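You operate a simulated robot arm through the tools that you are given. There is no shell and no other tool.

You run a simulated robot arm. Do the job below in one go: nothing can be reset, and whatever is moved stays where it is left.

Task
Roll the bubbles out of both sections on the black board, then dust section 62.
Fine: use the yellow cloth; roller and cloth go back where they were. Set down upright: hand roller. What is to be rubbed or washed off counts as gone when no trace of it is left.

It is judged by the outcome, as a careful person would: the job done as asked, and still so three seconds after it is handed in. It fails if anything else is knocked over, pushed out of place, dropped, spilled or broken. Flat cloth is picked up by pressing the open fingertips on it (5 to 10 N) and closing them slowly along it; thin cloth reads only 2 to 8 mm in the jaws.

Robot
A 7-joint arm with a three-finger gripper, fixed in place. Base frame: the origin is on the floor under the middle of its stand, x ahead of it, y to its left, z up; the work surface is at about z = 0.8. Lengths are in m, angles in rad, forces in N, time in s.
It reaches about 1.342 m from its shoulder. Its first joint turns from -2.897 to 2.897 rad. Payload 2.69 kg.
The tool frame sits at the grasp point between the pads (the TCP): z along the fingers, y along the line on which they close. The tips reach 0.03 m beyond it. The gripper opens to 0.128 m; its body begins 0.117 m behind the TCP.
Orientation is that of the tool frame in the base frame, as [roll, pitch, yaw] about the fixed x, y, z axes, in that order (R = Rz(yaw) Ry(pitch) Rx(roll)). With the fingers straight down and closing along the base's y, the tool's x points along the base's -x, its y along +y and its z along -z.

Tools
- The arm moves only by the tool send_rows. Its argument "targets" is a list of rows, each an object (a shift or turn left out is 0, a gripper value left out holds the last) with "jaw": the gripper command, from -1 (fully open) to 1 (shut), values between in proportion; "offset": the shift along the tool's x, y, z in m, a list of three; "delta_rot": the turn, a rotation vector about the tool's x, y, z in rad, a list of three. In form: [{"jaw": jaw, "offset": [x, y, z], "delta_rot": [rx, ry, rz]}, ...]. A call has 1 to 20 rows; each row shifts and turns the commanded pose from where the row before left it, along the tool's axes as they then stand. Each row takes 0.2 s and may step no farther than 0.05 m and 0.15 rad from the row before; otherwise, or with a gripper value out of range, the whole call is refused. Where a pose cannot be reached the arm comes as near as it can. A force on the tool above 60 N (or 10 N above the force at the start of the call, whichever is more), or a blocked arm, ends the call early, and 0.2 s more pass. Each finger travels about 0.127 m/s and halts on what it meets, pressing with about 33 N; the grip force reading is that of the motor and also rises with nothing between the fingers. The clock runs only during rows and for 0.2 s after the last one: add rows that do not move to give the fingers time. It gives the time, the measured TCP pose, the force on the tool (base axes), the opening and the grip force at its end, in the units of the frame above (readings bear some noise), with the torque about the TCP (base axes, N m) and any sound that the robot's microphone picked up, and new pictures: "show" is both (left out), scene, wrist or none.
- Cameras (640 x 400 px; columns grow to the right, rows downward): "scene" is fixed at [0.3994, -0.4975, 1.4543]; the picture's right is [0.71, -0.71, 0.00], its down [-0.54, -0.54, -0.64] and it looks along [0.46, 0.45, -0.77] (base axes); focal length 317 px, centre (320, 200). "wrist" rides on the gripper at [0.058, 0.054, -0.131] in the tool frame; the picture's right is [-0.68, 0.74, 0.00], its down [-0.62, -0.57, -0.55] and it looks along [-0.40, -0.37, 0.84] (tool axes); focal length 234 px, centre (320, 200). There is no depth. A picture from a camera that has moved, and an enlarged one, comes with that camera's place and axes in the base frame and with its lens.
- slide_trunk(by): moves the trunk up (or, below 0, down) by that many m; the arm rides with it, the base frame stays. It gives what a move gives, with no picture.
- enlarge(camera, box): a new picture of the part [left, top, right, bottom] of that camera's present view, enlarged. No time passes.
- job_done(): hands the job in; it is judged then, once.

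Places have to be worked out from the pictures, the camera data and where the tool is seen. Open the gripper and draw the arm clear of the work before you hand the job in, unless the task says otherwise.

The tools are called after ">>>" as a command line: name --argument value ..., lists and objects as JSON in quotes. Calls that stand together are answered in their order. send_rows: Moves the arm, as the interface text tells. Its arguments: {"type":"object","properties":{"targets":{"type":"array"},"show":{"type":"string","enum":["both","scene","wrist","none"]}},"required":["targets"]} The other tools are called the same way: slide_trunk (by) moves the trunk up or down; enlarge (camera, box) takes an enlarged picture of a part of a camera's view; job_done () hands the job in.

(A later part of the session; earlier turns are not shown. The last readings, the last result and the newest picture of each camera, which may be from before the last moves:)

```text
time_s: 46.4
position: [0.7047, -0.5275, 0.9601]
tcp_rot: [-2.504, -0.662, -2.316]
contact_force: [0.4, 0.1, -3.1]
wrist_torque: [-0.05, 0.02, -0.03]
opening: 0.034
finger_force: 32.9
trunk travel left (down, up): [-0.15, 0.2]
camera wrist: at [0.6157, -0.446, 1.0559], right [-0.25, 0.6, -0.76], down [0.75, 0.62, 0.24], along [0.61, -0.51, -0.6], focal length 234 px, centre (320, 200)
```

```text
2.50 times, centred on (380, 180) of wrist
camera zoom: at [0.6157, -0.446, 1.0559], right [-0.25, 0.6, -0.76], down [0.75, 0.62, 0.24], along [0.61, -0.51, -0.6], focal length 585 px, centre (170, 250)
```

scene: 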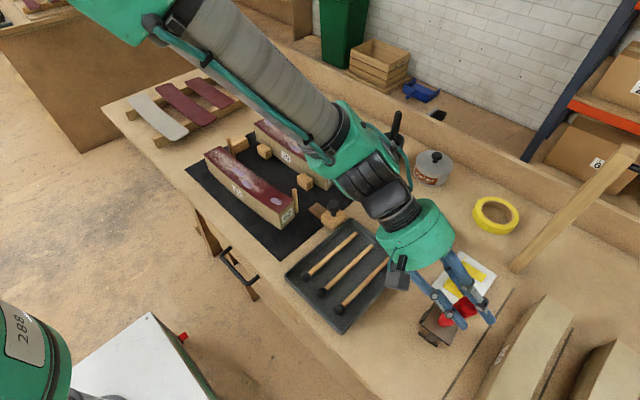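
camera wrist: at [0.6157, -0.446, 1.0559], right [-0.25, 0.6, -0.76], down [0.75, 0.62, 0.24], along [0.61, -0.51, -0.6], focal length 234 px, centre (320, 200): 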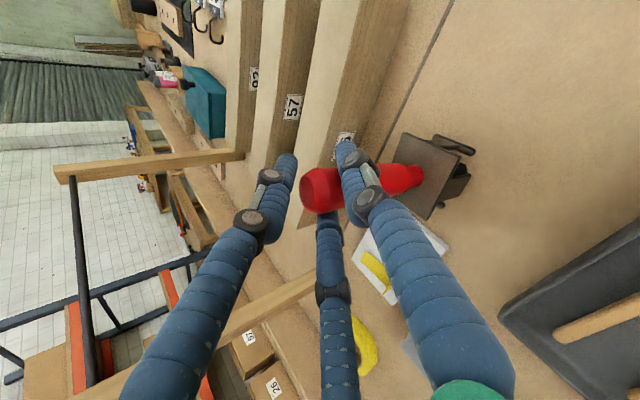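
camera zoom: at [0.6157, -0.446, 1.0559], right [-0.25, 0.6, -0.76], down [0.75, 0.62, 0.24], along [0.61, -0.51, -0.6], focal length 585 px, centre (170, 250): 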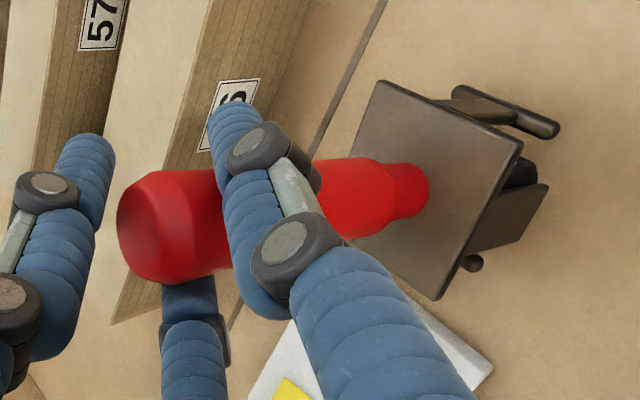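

Nearly upright (remaining lean ≈0.1–0.15 rad toward −y). One and a half more steps, then inspect.

>>> send_rows --targets '[{"jaw": 1, "offset": [-0.0067, 0.0052, -0.009], "delta_rot": [0.0488, 0.0634, 0]}, {"offset": [-0.0033, 0.0026, -0.0045], "delta_rot": [0.0244, 0.0317, 0]}, {"offset": [0, 0, 0]}]' --show "both"

>>> enlarge --camera "scene" --box '[390, 250, 530, 370]'

>>> enlarge --camera "wrist" --box '[260, 100, 500, 260]'

```text
time_s: 47.2
position: [0.7023, -0.5096, 0.9583]
tcp_rot: [-2.381, -0.732, -2.399]
contact_force: [0.2, -0.6, -2.9]
wrist_torque: [0.02, 0.04, 0.03]
opening: 0.0344
finger_force: 33.0
trunk travel left (down, up): [-0.15, 0.2]
camera wrist: at [0.611, -0.4166, 1.041], right [-0.24, 0.5, -0.83], down [0.74, 0.64, 0.17], along [0.62, -0.58, -0.53], focal length 234 px, centre (320, 200)
```

scene: 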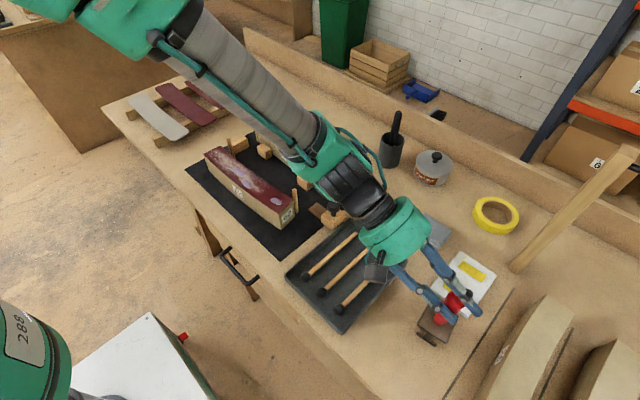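
wrist: 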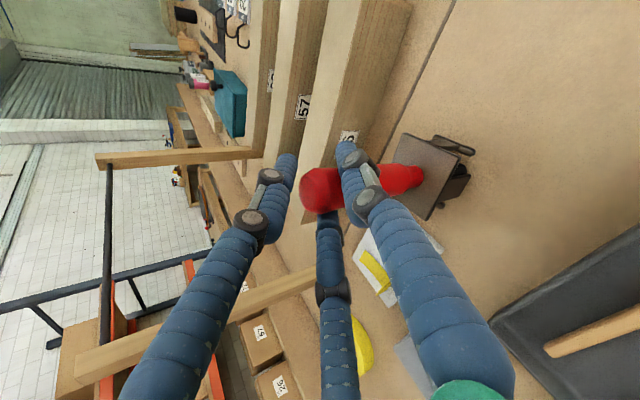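

```text
3.33 times, centred on (460, 310) of scene
camera zoom: at [0.3994, -0.4975, 1.4543], right [0.71, -0.71, 0.0], down [-0.54, -0.54, -0.64], along [0.46, 0.45, -0.77], focal length 1056 px, centre (-147, -167)
```

zoom: 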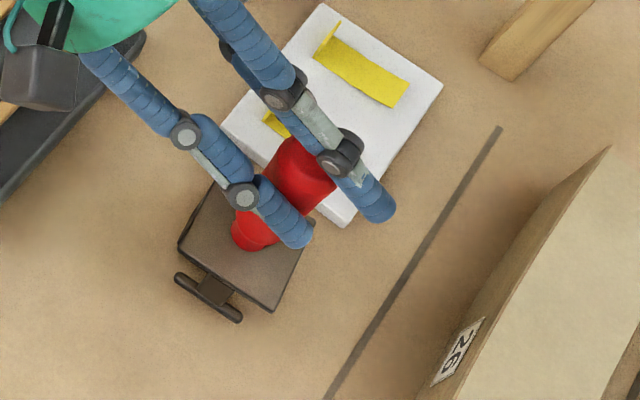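

```text
2.50 times, centred on (380, 180) of wrist
camera zoom: at [0.611, -0.4166, 1.041], right [-0.24, 0.5, -0.83], down [0.74, 0.64, 0.17], along [0.62, -0.58, -0.53], focal length 585 px, centre (170, 250)
```

zoom: 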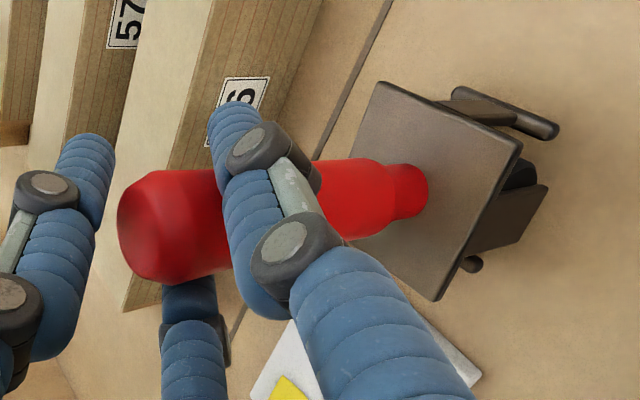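

The roller looks level now (plate edges match its true size). Lower it in 2 mm steps to feel the table.

>>> send_rows --targets '[{"jaw": 1, "offset": [-0.00134, 0.00103, 0.00108]}, {"offset": [-0.00134, 0.00103, 0.00108]}, {"offset": [0, 0, 0]}]' --show "none"

>>> send_rows --targets '[{"jaw": 1, "offset": [-0.00134, 0.00103, 0.00108]}, {"offset": [0, 0, 0]}]' --show "none"

```text
time_s: 48.0
position: [0.7007, -0.5078, 0.9536]
tcp_rot: [-2.379, -0.735, -2.395]
contact_force: [-0.6, 0.6, -2.9]
wrist_torque: [0.0, -0.02, 0.02]
opening: 0.0342
finger_force: 32.6
trunk travel left (down, up): [-0.15, 0.2]
```

```text
time_s: 48.6
position: [0.7005, -0.5088, 0.9514]
tcp_rot: [-2.381, -0.733, -2.395]
contact_force: [0.2, -0.4, -1.0]
wrist_torque: [0.0, 0.0, 0.02]
opening: 0.034
finger_force: 32.9
trunk travel left (down, up): [-0.15, 0.2]
```

Weight is transferring to the table (−2.9 → −1.0 N). Lower a touch more, and check.

>>> send_rows --targets '[{"jaw": 1, "offset": [-0.0009, 0.0007, 0.0007]}, {"offset": [0, 0, 0]}]' --show "both"

>>> enlarge --camera "scene" --box '[400, 270, 500, 360]'

>>> enlarge --camera "wrist" --box '[360, 110, 500, 230]'

```text
time_s: 49.2
position: [0.7009, -0.5082, 0.9511]
tcp_rot: [-2.378, -0.733, -2.396]
contact_force: [-0.6, 3.7, 3.4]
wrist_torque: [0.42, -0.06, 0.03]
opening: 0.0339
finger_force: 32.3
trunk travel left (down, up): [-0.15, 0.2]
camera wrist: at [0.6108, -0.4164, 1.0352], right [-0.24, 0.5, -0.83], down [0.74, 0.64, 0.17], along [0.62, -0.58, -0.53], focal length 234 px, centre (320, 200)
```

scene: 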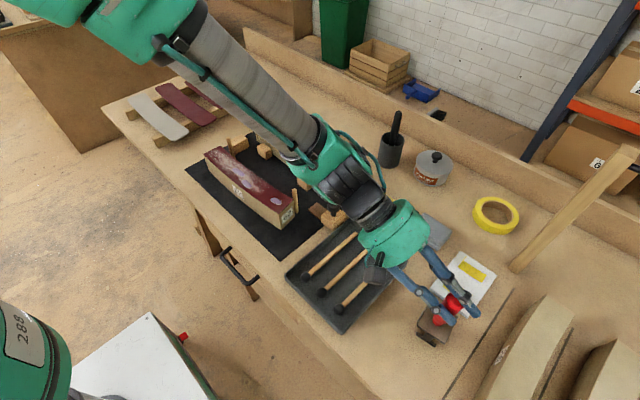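
wrist: 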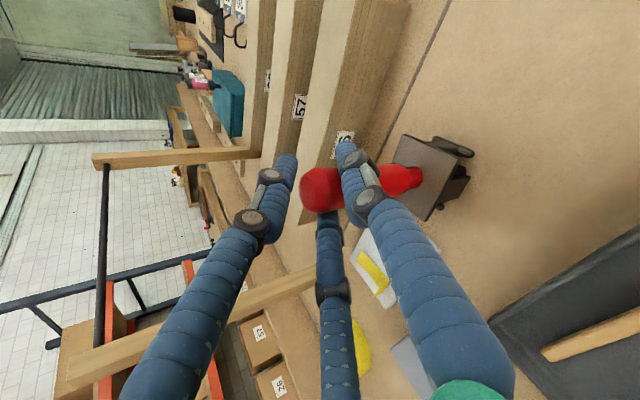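

```text
4.44 times, centred on (450, 315) of scene
camera zoom: at [0.3994, -0.4975, 1.4543], right [0.71, -0.71, 0.0], down [-0.54, -0.54, -0.64], along [0.46, 0.45, -0.77], focal length 1408 px, centre (-258, -311)
```

zoom: 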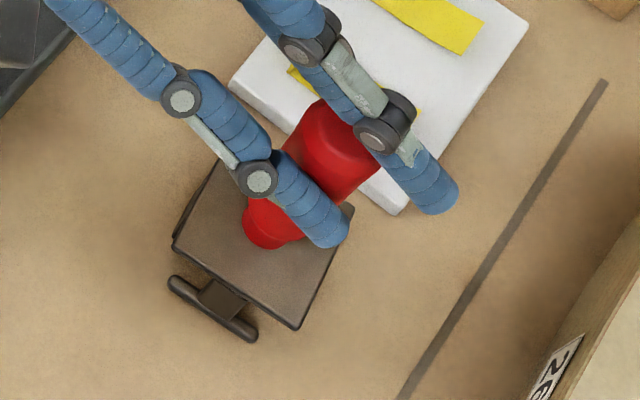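

```text
3.33 times, centred on (430, 170) of wrist
camera zoom: at [0.6108, -0.4164, 1.0352], right [-0.24, 0.5, -0.83], down [0.74, 0.64, 0.17], along [0.62, -0.58, -0.53], focal length 781 px, centre (-47, 300)
```

zoom: 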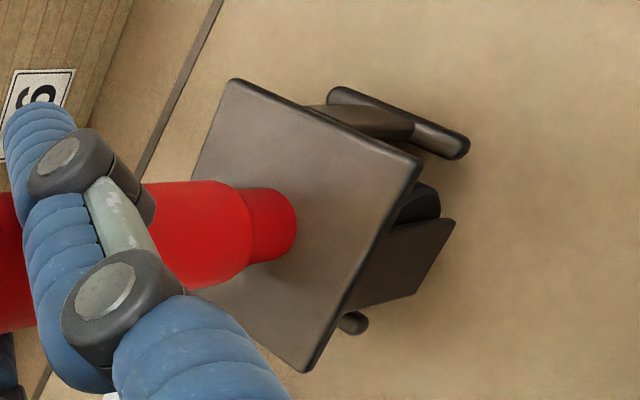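

Foot ends touch (lean still slightly toward −y, from the torque sign). Rotate another 0.07 rad about the feet.

>>> send_rows --targets '[{"jaw": 1, "offset": [-0.0029, 0.0022, -0.0041], "delta_rot": [0.0214, 0.0277, 0]}, {"offset": [-0.0029, 0.0022, -0.0041], "delta_rot": [0.0214, 0.0277, 0]}, {"offset": [0, 0, 0]}]' --show "both"

>>> enlarge --camera "scene" --box '[400, 270, 500, 360]'

```text
time_s: 50.0
position: [0.7004, -0.4972, 0.9515]
tcp_rot: [-2.296, -0.771, -2.456]
contact_force: [-0.4, -1.0, 16.0]
wrist_torque: [0.11, 0.08, -0.01]
opening: 0.0338
finger_force: 33.4
trunk travel left (down, up): [-0.15, 0.2]
camera wrist: at [0.6096, -0.4001, 1.0279], right [-0.23, 0.44, -0.87], down [0.74, 0.66, 0.13], along [0.63, -0.61, -0.48], focal length 234 px, centre (320, 200)
```

scene: 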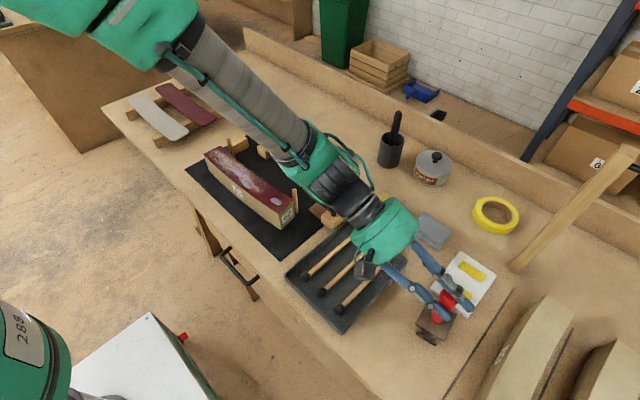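
wrist: 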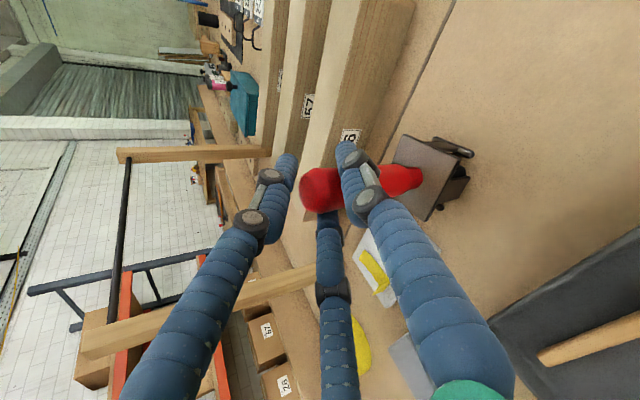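

```text
4.44 times, centred on (450, 315) of scene
camera zoom: at [0.3994, -0.4975, 1.4543], right [0.71, -0.71, 0.0], down [-0.54, -0.54, -0.64], along [0.46, 0.45, -0.77], focal length 1408 px, centre (-258, -311)
```

zoom: 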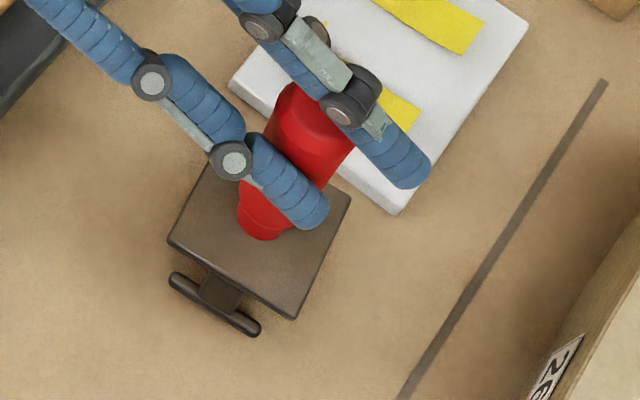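

Feet are flat now (16 N straight up, little torque). Relieve 1.5 mm and open slowly.

>>> send_rows --targets '[{"jaw": 1, "offset": [0.00105, -0.0008, -0.0007]}, {"jaw": 0.45}, {"jaw": 0.4}, {"jaw": 0.3}, {"jaw": 0.1}, {"jaw": -0.2}, {"jaw": -0.5}, {"jaw": -0.5}]' --show "both"

>>> enlarge --camera "scene" --box '[400, 270, 500, 360]'

```text
time_s: 51.8
position: [0.6997, -0.4983, 0.9512]
tcp_rot: [-2.301, -0.771, -2.452]
contact_force: [-0.1, 0.6, 0.0]
wrist_torque: [0.01, 0.01, 0.02]
opening: 0.096
finger_force: 0.0
trunk travel left (down, up): [-0.15, 0.2]
camera wrist: at [0.6088, -0.4005, 1.0279], right [-0.23, 0.44, -0.87], down [0.74, 0.66, 0.13], along [0.63, -0.61, -0.48], focal length 234 px, centre (320, 200)
```

scene: 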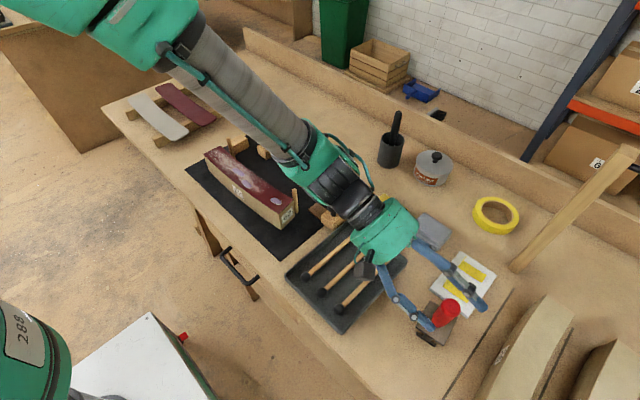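
wrist: 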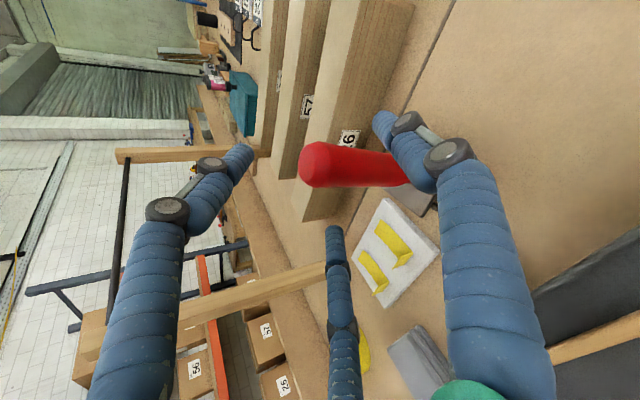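

```text
4.44 times, centred on (450, 315) of scene
camera zoom: at [0.3994, -0.4975, 1.4543], right [0.71, -0.71, 0.0], down [-0.54, -0.54, -0.64], along [0.46, 0.45, -0.77], focal length 1408 px, centre (-258, -311)
```

zoom: 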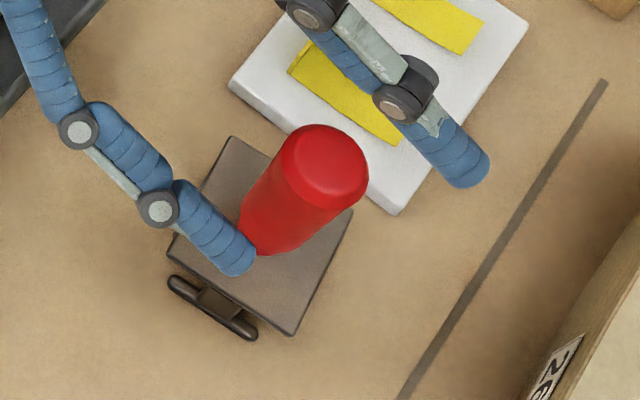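

The roller stands upright again at about (0.70, −0.51). Now retreat along the tool axis and straighten the gripper to vertical.

>>> send_rows --targets '[{"jaw": -0.5, "offset": [0, 0, -0.03]}, {"offset": [0, 0, -0.045]}, {"offset": [0, 0, -0.05]}, {"offset": [0, 0, -0.05]}, {"offset": [0, 0, -0.03]}, {"delta_rot": [-0.0816, -0.106, 0]}, {"delta_rot": [-0.0816, -0.106, 0]}, {"delta_rot": [-0.0816, -0.106, 0]}, {"delta_rot": [-0.0816, -0.106, 0]}, {"delta_rot": [-0.0816, -0.106, 0]}, {"delta_rot": [-0.0816, -0.106, 0]}, {"delta_rot": [-0.0816, -0.106, 0]}, {"delta_rot": [-0.0816, -0.106, 0]}, {"offset": [0, 0, 0]}]' --show "both"

```text
time_s: 54.8
position: [0.6765, -0.3195, 1.0458]
tcp_rot: [3.14, -0.002, -2.093]
contact_force: [-0.1, -0.6, 0.3]
wrist_torque: [0.05, 0.01, 0.03]
opening: 0.096
finger_force: 0.1
trunk travel left (down, up): [-0.15, 0.2]
camera wrist: at [0.6014, -0.3432, 1.1801], right [-0.3, 0.95, 0.0], down [0.8, 0.25, 0.55], along [0.52, 0.16, -0.84], focal length 234 px, centre (320, 200)
```

scene: 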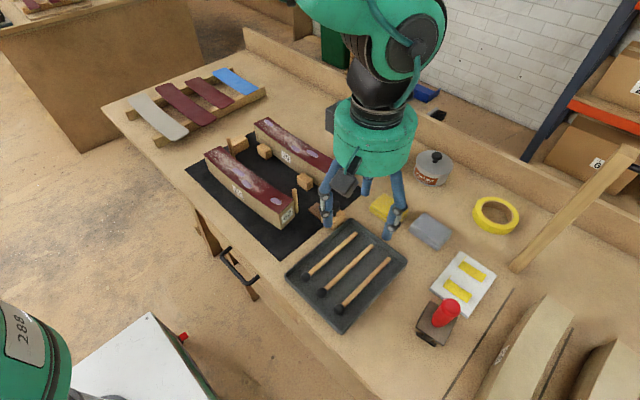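
wrist: 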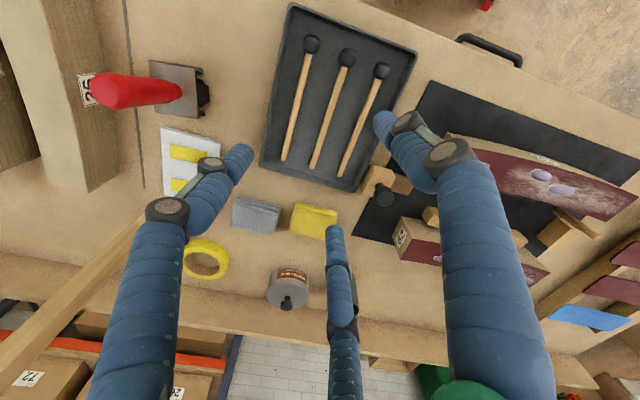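

Roller is upright and everything else is in place. Rise, restore the original yaw, and move above the roller to measure it.

>>> send_rows --targets '[{"jaw": -0.5, "offset": [0, 0, -0.05], "delta_rot": [0, 0, 0.131]}, {"offset": [0, 0, -0.01], "delta_rot": [0, 0, 0.131]}, {"delta_rot": [0, 0, 0.131]}, {"delta_rot": [0, 0, 0.131]}, {"delta_rot": [0, 0, 0.131]}, {"delta_rot": [0, 0, 0.131]}, {"delta_rot": [0, 0, 0.131]}, {"delta_rot": [0, 0, 0.131]}, {"offset": [0, 0, 0]}, {"offset": [-0.003, -0.038, 0]}, {"offset": [-0.003, -0.038, 0]}, {"offset": [-0.003, -0.038, 0]}, {"offset": [-0.003, -0.038, 0]}, {"offset": [-0.003, -0.03, 0]}, {"offset": [0, 0, 0]}, {"offset": [0, 0, 0]}]' --show "both"

>>> enlarge --camera "wrist" --box '[270, 70, 370, 170]'

>>> enlarge --camera "scene" --box '[395, 275, 485, 365]'

```text
time_s: 58.2
position: [0.6896, -0.4993, 1.1076]
tcp_rot: [-3.137, -0.002, -3.141]
contact_force: [-0.1, -0.6, 0.0]
wrist_torque: [0.02, -0.01, 0.01]
opening: 0.0961
finger_force: 0.0
trunk travel left (down, up): [-0.15, 0.2]
camera wrist: at [0.6331, -0.4454, 1.241], right [0.68, 0.74, 0.0], down [0.62, -0.56, 0.55], along [0.4, -0.37, -0.84], focal length 234 px, centre (320, 200)
```

scene: 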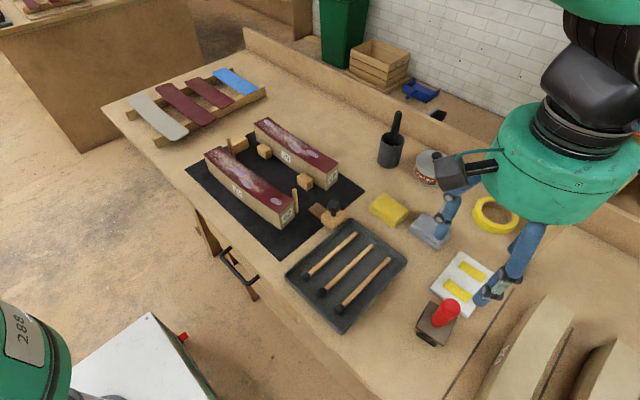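
wrist: 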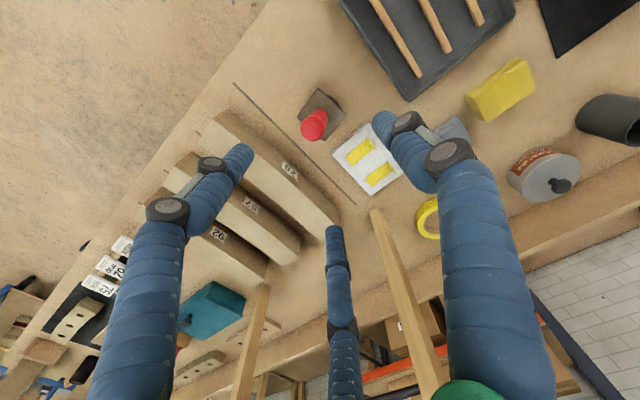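

```text
4.00 times, centred on (320, 120) of wrist
camera zoom: at [0.6331, -0.4454, 1.241], right [0.68, 0.74, 0.0], down [0.62, -0.56, 0.55], along [0.4, -0.37, -0.84], focal length 937 px, centre (320, 520)
```

zoom: 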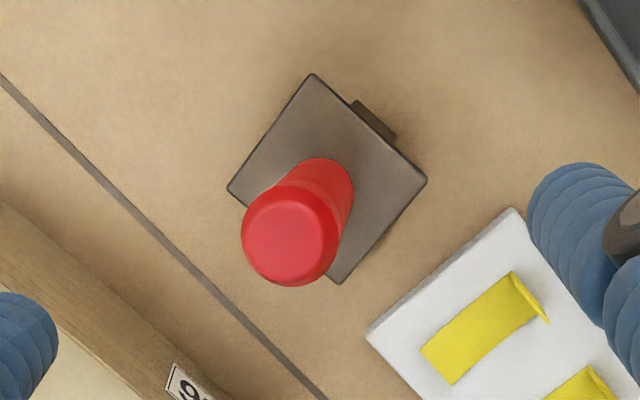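

```text
4.44 times, centred on (440, 320) of scene
camera zoom: at [0.3994, -0.4975, 1.4543], right [0.71, -0.71, 0.0], down [-0.54, -0.54, -0.64], along [0.46, 0.45, -0.77], focal length 1408 px, centre (-213, -333)
```

zoom: 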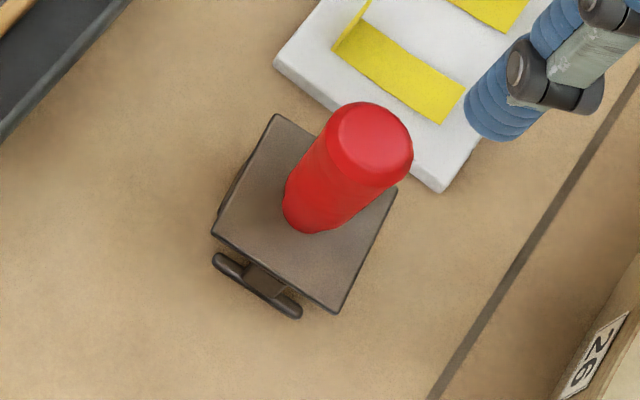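

The handle seems to lean a few degrees toward −x. I want a closer look at what its feet stand on.

>>> enlarge --camera "scene" --box '[410, 300, 460, 350]'

>>> enlarge --camera "wrist" --box '[290, 80, 350, 150]'

```text
8.00 times, centred on (435, 325) of scene
camera zoom: at [0.3994, -0.4975, 1.4543], right [0.71, -0.71, 0.0], down [-0.54, -0.54, -0.64], along [0.46, 0.45, -0.77], focal length 2534 px, centre (-600, -800)
```

zoom: 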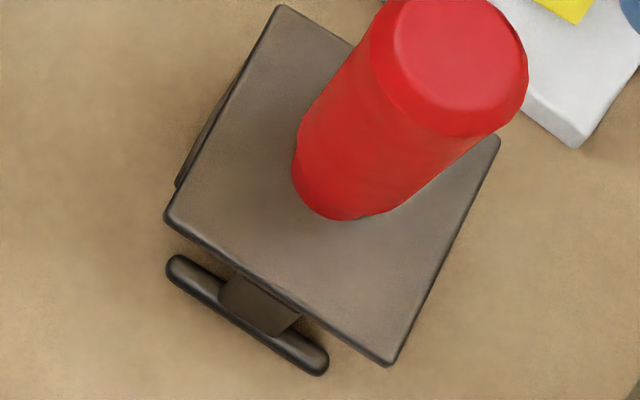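

```text
5.71 times, centred on (320, 115) of wrist
camera zoom: at [0.6331, -0.4454, 1.241], right [0.68, 0.74, 0.0], down [0.62, -0.56, 0.55], along [0.4, -0.37, -0.84], focal length 1338 px, centre (320, 686)
```

zoom: 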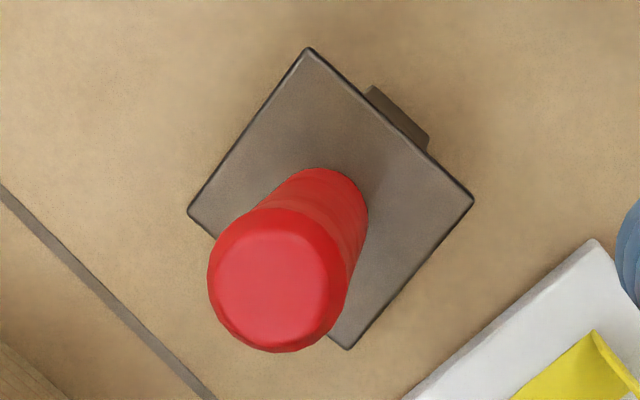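

Plate edges show a yaw of ≈0.135 rad and a slight lean (~6°) to −x; the handle mid is at about (0.696, −0.508). I'll match the yaw, center on it and descend deeper than before (TCP z≈0.895) for a better grip.

>>> send_rows --targets '[{"jaw": -0.5, "offset": [-0.0055, -0.0087, 0.02], "delta_rot": [0, 0, -0.135]}, {"offset": [0, 0, 0.045]}, {"offset": [0, 0, 0.045]}, {"offset": [0, 0, 0.045]}, {"offset": [0, 0, 0.035]}, {"offset": [0, 0, 0.0225]}, {"offset": [0, 0, 0]}, {"offset": [0, 0, 0]}]' --show "both"

>>> enlarge --camera "wrist" --box '[230, 80, 430, 260]'

```text
time_s: 60.0
position: [0.694, -0.5102, 0.8984]
tcp_rot: [-3.138, -0.002, -3.007]
contact_force: [0.8, 0.0, 0.6]
wrist_torque: [0.01, 0.0, 0.05]
opening: 0.096
finger_force: 0.1
trunk travel left (down, up): [-0.15, 0.2]
camera wrist: at [0.6296, -0.4639, 1.0308], right [0.57, 0.82, 0.0], down [0.69, -0.48, 0.55], along [0.45, -0.32, -0.84], focal length 234 px, centre (320, 200)
```

scene: 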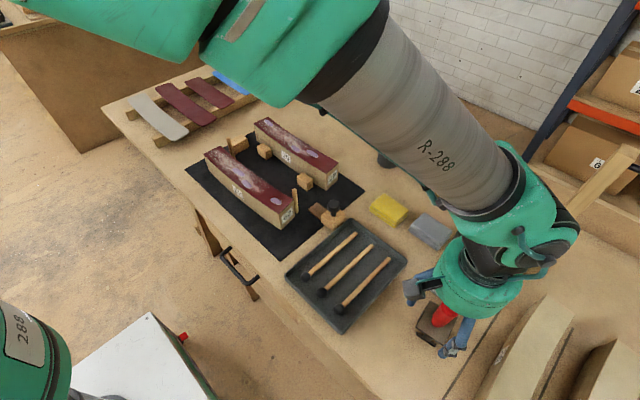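
wrist: 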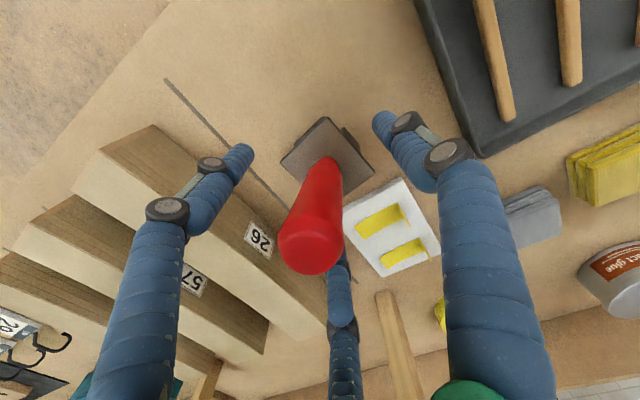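

```text
2.22 times, centred on (330, 170) of wrist
camera zoom: at [0.6296, -0.4639, 1.0308], right [0.57, 0.82, 0.0], down [0.69, -0.48, 0.55], along [0.45, -0.32, -0.84], focal length 520 px, centre (298, 267)
```

zoom: 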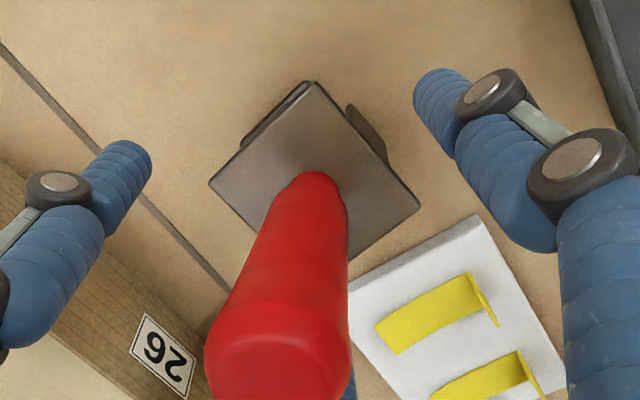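

Handle is inside the cage. Close slowly.

>>> send_rows --targets '[{"jaw": -0.2}, {"jaw": 0.1}, {"jaw": 0.3}, {"jaw": 0.4}, {"jaw": 0.48}, {"jaw": 0.54}, {"jaw": 0.6}, {"jaw": 0.75}, {"jaw": 1.0}, {"jaw": 1.0}]' --show "both"

>>> enlarge --camera "wrist" --box '[230, 80, 430, 260]'

>>> enlarge --camera "scene" --box '[400, 270, 500, 360]'

```text
time_s: 62.2
position: [0.6927, -0.5092, 0.8978]
tcp_rot: [-3.139, -0.004, -3.007]
contact_force: [-0.1, 4.4, 3.2]
wrist_torque: [0.61, -0.02, 0.05]
opening: 0.0308
finger_force: 33.4
trunk travel left (down, up): [-0.15, 0.2]
camera wrist: at [0.6295, -0.4636, 1.031], right [0.57, 0.82, 0.0], down [0.69, -0.48, 0.55], along [0.45, -0.32, -0.84], focal length 234 px, centre (320, 200)
```

scene: 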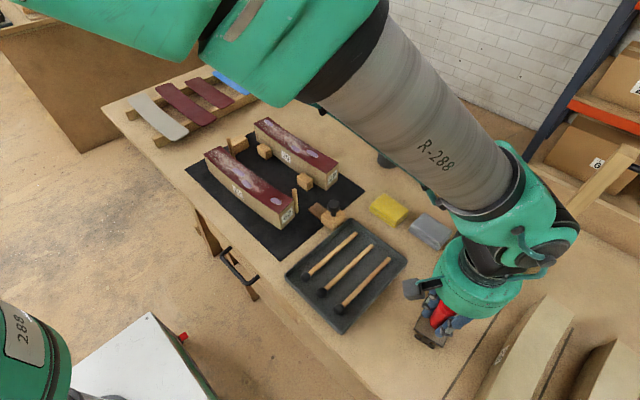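
wrist: 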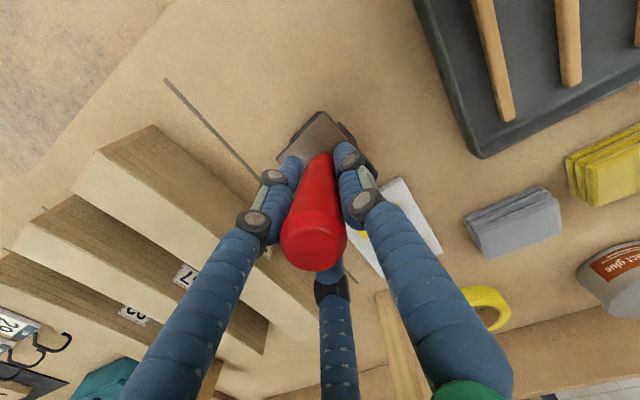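

```text
2.22 times, centred on (330, 170) of wrist
camera zoom: at [0.6295, -0.4636, 1.031], right [0.57, 0.82, 0.0], down [0.69, -0.48, 0.55], along [0.45, -0.32, -0.84], focal length 520 px, centre (298, 267)
```

zoom: 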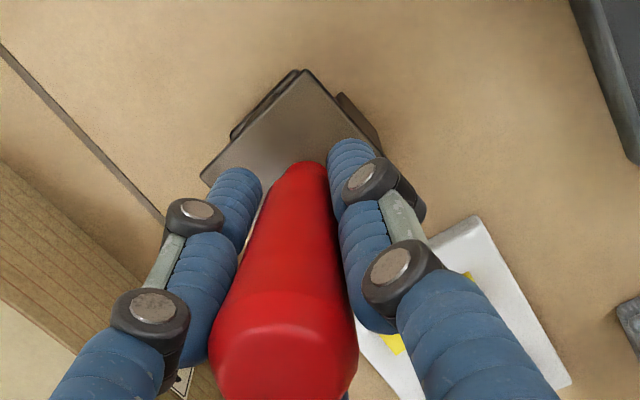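

```text
4.44 times, centred on (450, 315) of scene
camera zoom: at [0.3994, -0.4975, 1.4543], right [0.71, -0.71, 0.0], down [-0.54, -0.54, -0.64], along [0.46, 0.45, -0.77], focal length 1408 px, centre (-258, -311)
```

zoom: 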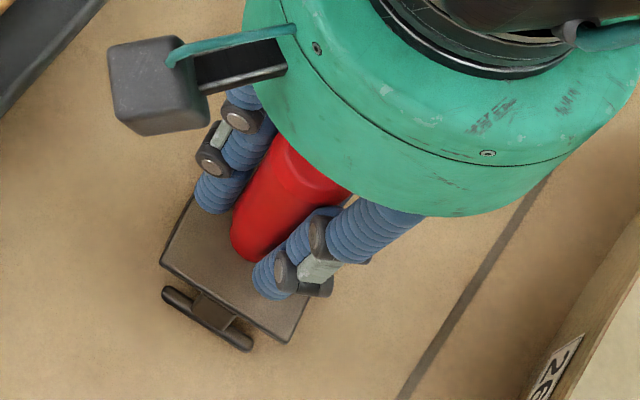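

Gripped (0.031 opening, 33 N). Lift 3 cm slowly and check stability before going further.

>>> send_rows --targets '[{"jaw": 1, "offset": [0, 0, -0.005]}, {"offset": [0, 0, -0.01]}, {"offset": [0, 0, -0.015]}, {"offset": [0, 0, 0]}, {"offset": [0, 0, 0]}]' --show "both"

>>> enlarge --camera "wrist" --box '[230, 80, 430, 260]'

>>> enlarge --camera "scene" --box '[400, 260, 500, 350]'

```text
time_s: 63.4
position: [0.6967, -0.511, 0.9266]
tcp_rot: [-3.14, -0.003, -3.008]
contact_force: [1.1, -0.4, -3.0]
wrist_torque: [-0.02, -0.01, -0.02]
opening: 0.0296
finger_force: 33.1
trunk travel left (down, up): [-0.15, 0.2]
camera wrist: at [0.6322, -0.4647, 1.0597], right [0.57, 0.82, 0.0], down [0.69, -0.48, 0.55], along [0.45, -0.32, -0.84], focal length 234 px, centre (320, 200)
```

scene: 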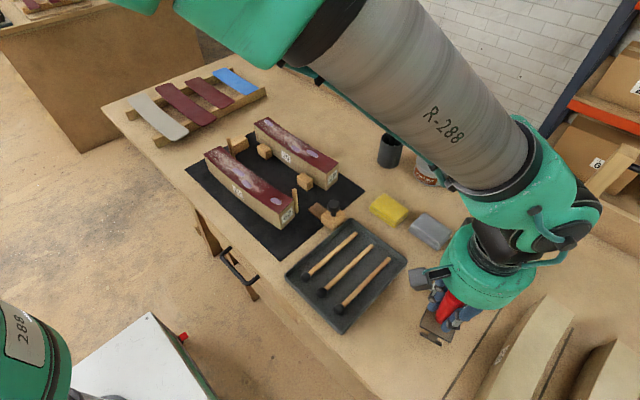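
wrist: 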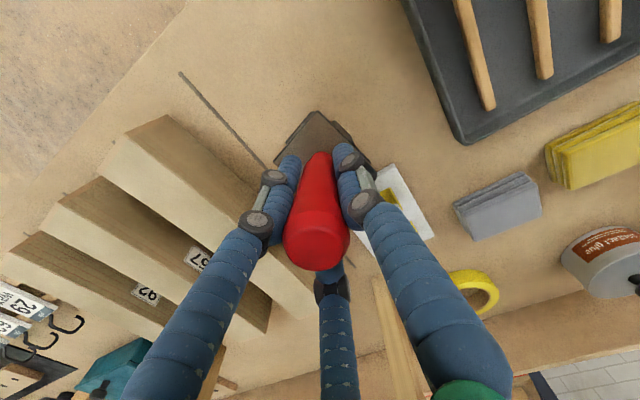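

```text
2.22 times, centred on (330, 170) of wrist
camera zoom: at [0.6322, -0.4647, 1.0597], right [0.57, 0.82, 0.0], down [0.69, -0.48, 0.55], along [0.45, -0.32, -0.84], focal length 520 px, centre (298, 267)
```

zoom: 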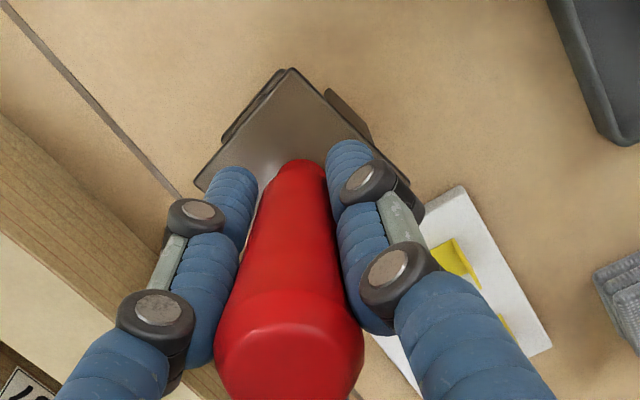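

```text
4.44 times, centred on (450, 305) of scene
camera zoom: at [0.3994, -0.4975, 1.4543], right [0.71, -0.71, 0.0], down [-0.54, -0.54, -0.64], along [0.46, 0.45, -0.77], focal length 1408 px, centre (-258, -267)
```

zoom: 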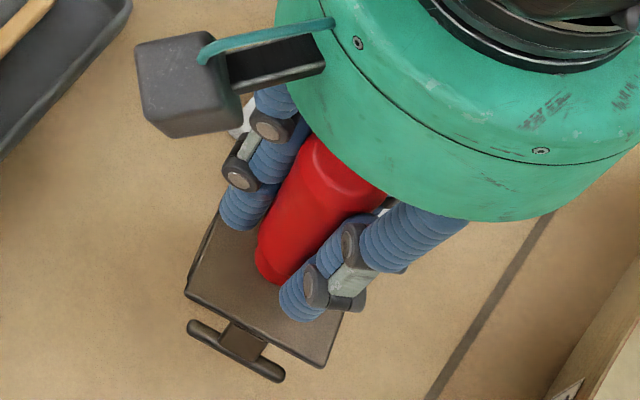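

Held steadily now (weight ≈3 N, no torque). Rise slowly to z≈1.06, align the yaw, and check again.

>>> send_rows --targets '[{"jaw": 1, "offset": [0, 0, -0.02]}, {"offset": [0, 0, -0.025]}, {"offset": [0, 0, -0.025]}, {"offset": [0, 0, -0.025]}, {"offset": [0, 0, -0.025]}, {"offset": [0, 0, -0.015]}, {"offset": [0, 0, 0], "delta_rot": [0, 0, 0.045]}, {"offset": [0, 0, 0], "delta_rot": [0, 0, 0.045]}, {"offset": [0, 0, 0], "delta_rot": [0, 0, 0.045]}, {"offset": [0, 0, 0]}]' --show "both"

>>> enlarge --camera "scene" --box '[400, 200, 540, 320]'

```text
time_s: 65.6
position: [0.6972, -0.5102, 1.0601]
tcp_rot: [-3.139, -0.003, 3.139]
contact_force: [0.4, 0.1, -3.6]
wrist_torque: [0.01, 0.04, 0.02]
opening: 0.0292
finger_force: 33.1
trunk travel left (down, up): [-0.15, 0.2]
camera wrist: at [0.64, -0.4564, 1.1931], right [0.68, 0.74, 0.0], down [0.62, -0.56, 0.55], along [0.4, -0.37, -0.84], focal length 234 px, centre (320, 200)
```

scene: 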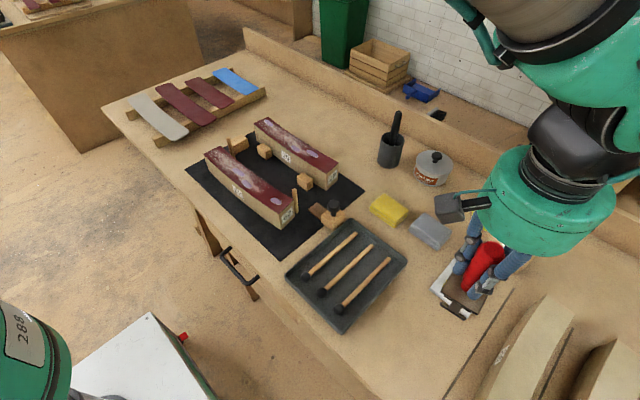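
wrist: 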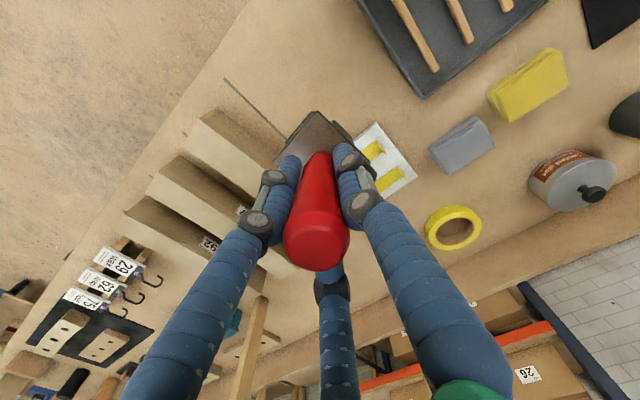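

```text
3.33 times, centred on (470, 260) of scene
camera zoom: at [0.3994, -0.4975, 1.4543], right [0.71, -0.71, 0.0], down [-0.54, -0.54, -0.64], along [0.46, 0.45, -0.77], focal length 1056 px, centre (-180, 0)
```

zoom: 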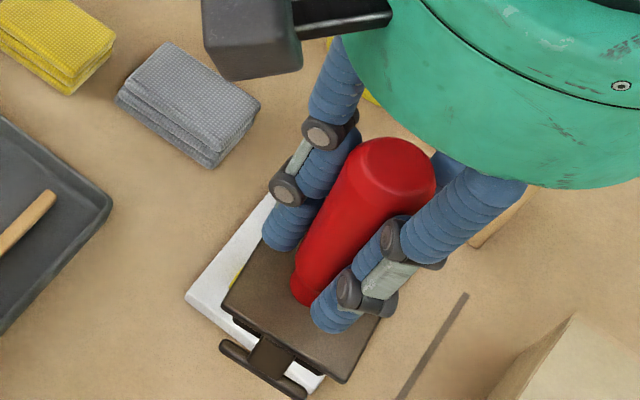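

Stable hold so far (opening 0.029, weight −3.6 N). Transit gently toward the near end of section 62 at z≈1.06.

>>> send_rows --targets '[{"jaw": 1, "offset": [0.0006, 0.01, 0]}, {"offset": [0.0013, 0.02, 0]}, {"offset": [0.0013, 0.022, 0]}, {"offset": [0.0013, 0.022, 0]}, {"offset": [0.0013, 0.022, 0]}, {"offset": [0.0013, 0.022, 0]}, {"offset": [0.0013, 0.022, 0]}, {"offset": [0.0013, 0.022, 0]}, {"offset": [0.0013, 0.022, 0]}, {"offset": [0.0013, 0.022, 0]}, {"offset": [0.0013, 0.022, 0]}, {"offset": [0.0013, 0.022, 0]}, {"offset": [0.0013, 0.022, 0]}, {"offset": [0.0013, 0.022, 0]}, {"offset": [0.0013, 0.022, 0]}, {"offset": [0.0013, 0.022, 0]}, {"offset": [0.0013, 0.022, 0]}, {"offset": [0.0013, 0.022, 0]}, {"offset": [0.0013, 0.022, 0]}, {"offset": [0, 0, 0]}]' --show "both"

>>> enlarge --camera "scene" --box '[240, 100, 380, 240]'

```text
time_s: 69.8
position: [0.6718, -0.1064, 1.0615]
tcp_rot: [-3.138, -0.002, 3.139]
contact_force: [0.8, -0.2, -3.6]
wrist_torque: [-0.02, 0.0, -0.03]
opening: 0.0291
finger_force: 33.4
trunk travel left (down, up): [-0.15, 0.2]
camera wrist: at [0.6153, -0.0521, 1.1942], right [0.68, 0.74, 0.0], down [0.62, -0.56, 0.55], along [0.4, -0.37, -0.84], focal length 234 px, centre (320, 200)
```

scene: 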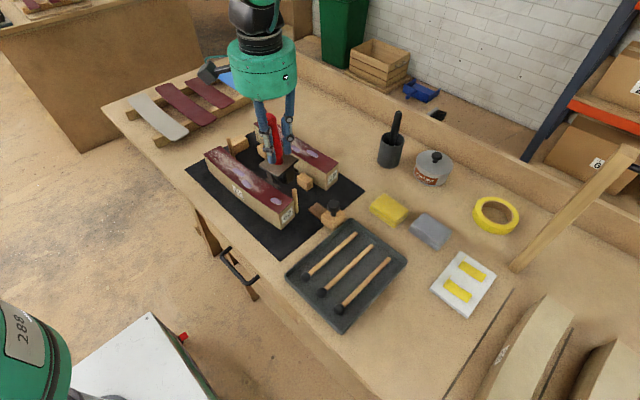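
wrist: 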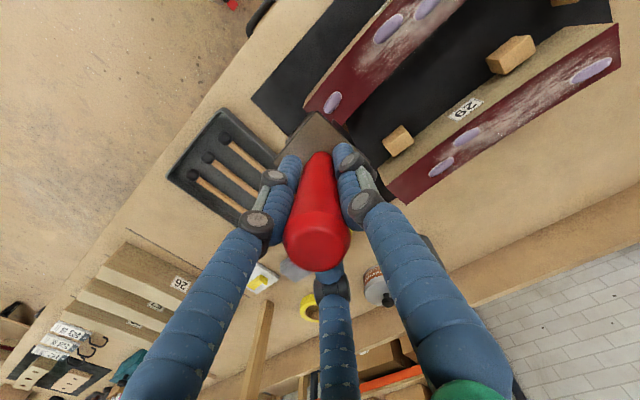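

```text
2.86 times, centred on (310, 170) of scene
camera zoom: at [0.3994, -0.4975, 1.4543], right [0.71, -0.71, 0.0], down [-0.54, -0.54, -0.64], along [0.46, 0.45, -0.77], focal length 905 px, centre (349, 286)
```

zoom: 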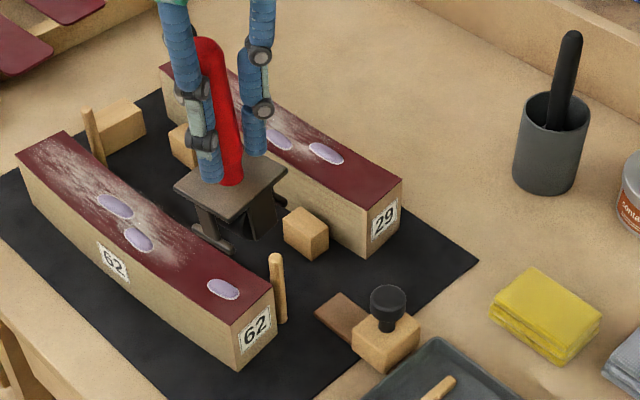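

>>> enlarge --camera "scene" --box '[255, 105, 315, 165]'

```text
6.67 times, centred on (285, 135) of scene
camera zoom: at [0.3994, -0.4975, 1.4543], right [0.71, -0.71, 0.0], down [-0.54, -0.54, -0.64], along [0.46, 0.45, -0.77], focal length 2111 px, centre (553, 633)
```

zoom: 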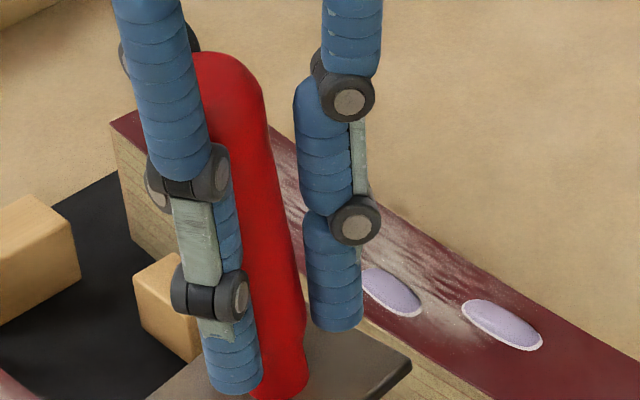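

>>> enlarge --camera "scene" --box '[250, 140, 310, 200]'

```text
6.67 times, centred on (280, 170) of scene
camera zoom: at [0.3994, -0.4975, 1.4543], right [0.71, -0.71, 0.0], down [-0.54, -0.54, -0.64], along [0.46, 0.45, -0.77], focal length 2111 px, centre (587, 400)
```

zoom: 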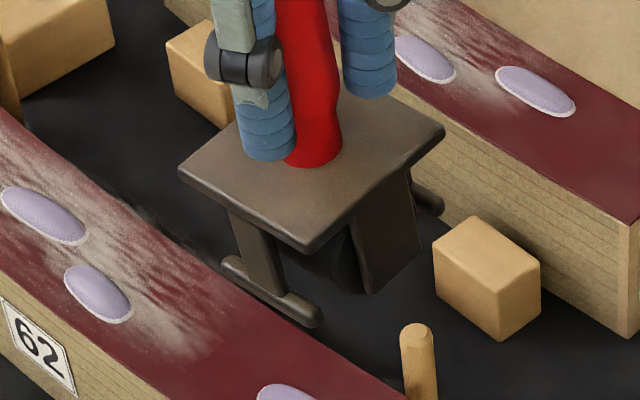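

Roller is over section 62's near end. Shift to x≈0.668 (clear of the peg at x≈0.717) and lower to just above the surface.

>>> send_rows --targets '[{"jaw": 1, "offset": [0.002, 0.002, 0.015]}, {"offset": [0.002, 0.002, 0.025]}, {"offset": [0, 0, 0.025]}, {"offset": [0, 0, 0.013]}, {"offset": [0, 0, 0]}]' --show "both"

>>> enlarge --camera "scene" --box '[240, 140, 340, 240]'

```text
time_s: 71.0
position: [0.6697, -0.1004, 0.9832]
tcp_rot: [-3.136, -0.002, -3.142]
contact_force: [-0.2, 0.4, -3.6]
wrist_torque: [-0.02, 0.01, 0.02]
opening: 0.0291
finger_force: 32.9
trunk travel left (down, up): [-0.15, 0.2]
camera wrist: at [0.6121, -0.0472, 1.1162], right [0.68, 0.74, 0.0], down [0.62, -0.56, 0.55], along [0.4, -0.37, -0.84], focal length 234 px, centre (320, 200)
```

scene: 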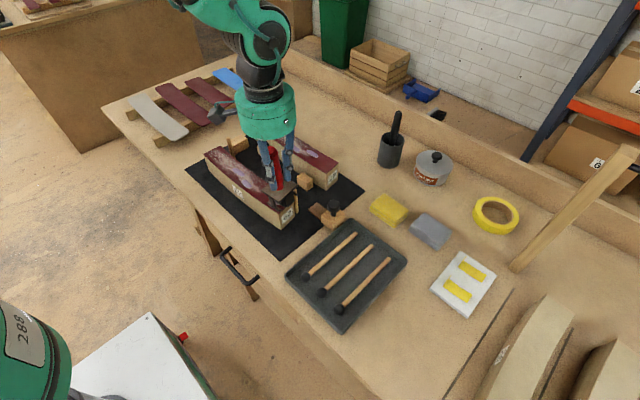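
wrist: 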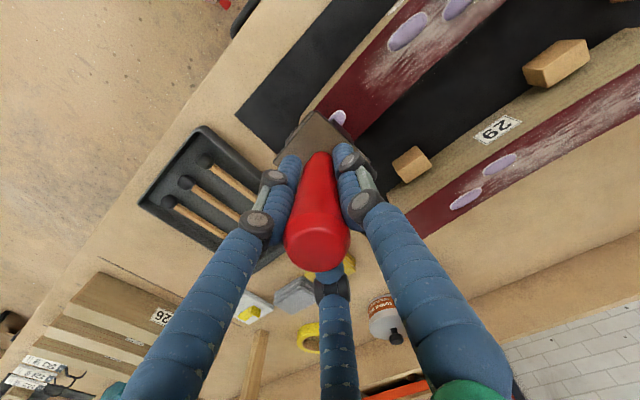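

```text
4.00 times, centred on (290, 190) of scene
camera zoom: at [0.3994, -0.4975, 1.4543], right [0.71, -0.71, 0.0], down [-0.54, -0.54, -0.64], along [0.46, 0.45, -0.77], focal length 1267 px, centre (440, 240)
```

zoom: 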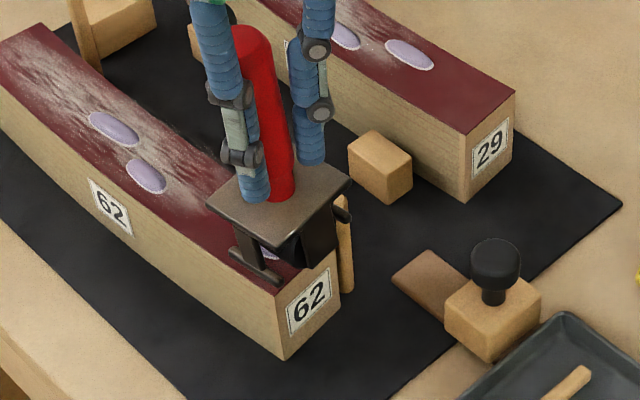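

I want to verify the roller's attitude in the hand before contact.

>>> enlarge --camera "scene" --box '[255, 130, 335, 210]'

>>> enlarge --camera "wrist" --box '[250, 90, 400, 290]'

```text
5.00 times, centred on (295, 170) of scene
camera zoom: at [0.3994, -0.4975, 1.4543], right [0.71, -0.71, 0.0], down [-0.54, -0.54, -0.64], along [0.46, 0.45, -0.77], focal length 1584 px, centre (445, 350)
```

zoom: 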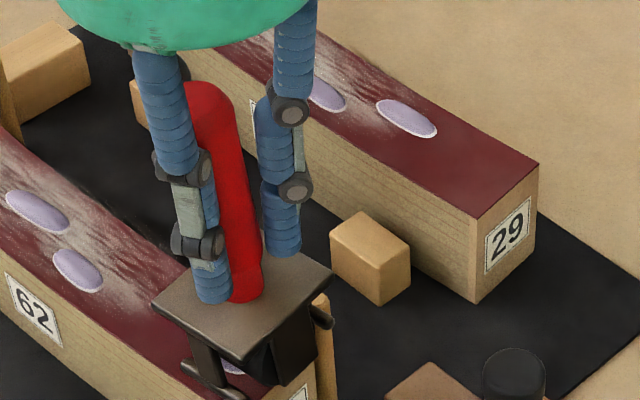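

```text
2.00 times, centred on (325, 190) of wrist
camera zoom: at [0.6121, -0.0472, 1.1162], right [0.68, 0.74, 0.0], down [0.62, -0.56, 0.55], along [0.4, -0.37, -0.84], focal length 468 px, centre (310, 220)
```

zoom: 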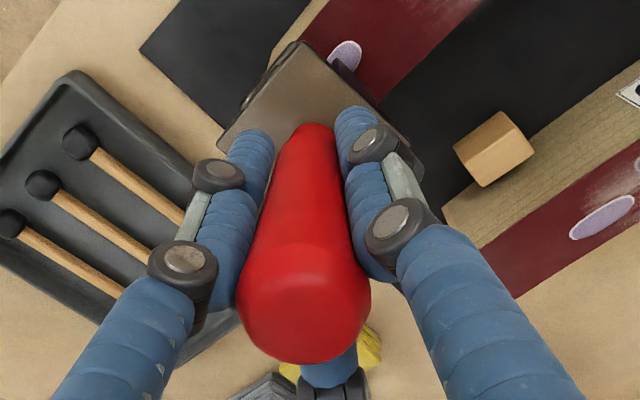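

>>> enlarge --camera "scene" --box '[270, 170, 320, 220]'

```text
8.00 times, centred on (295, 195) of scene
camera zoom: at [0.3994, -0.4975, 1.4543], right [0.71, -0.71, 0.0], down [-0.54, -0.54, -0.64], along [0.46, 0.45, -0.77], focal length 2534 px, centre (520, 240)
```

zoom: 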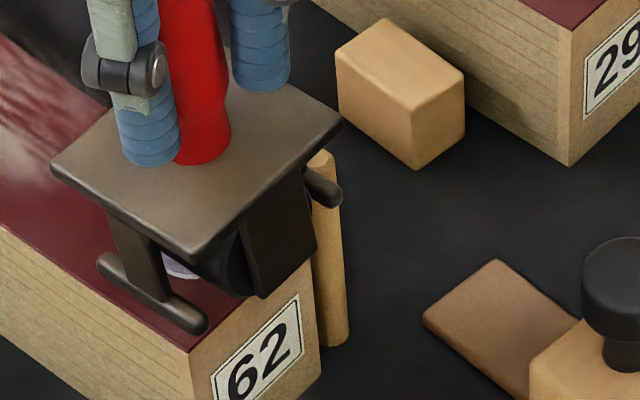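

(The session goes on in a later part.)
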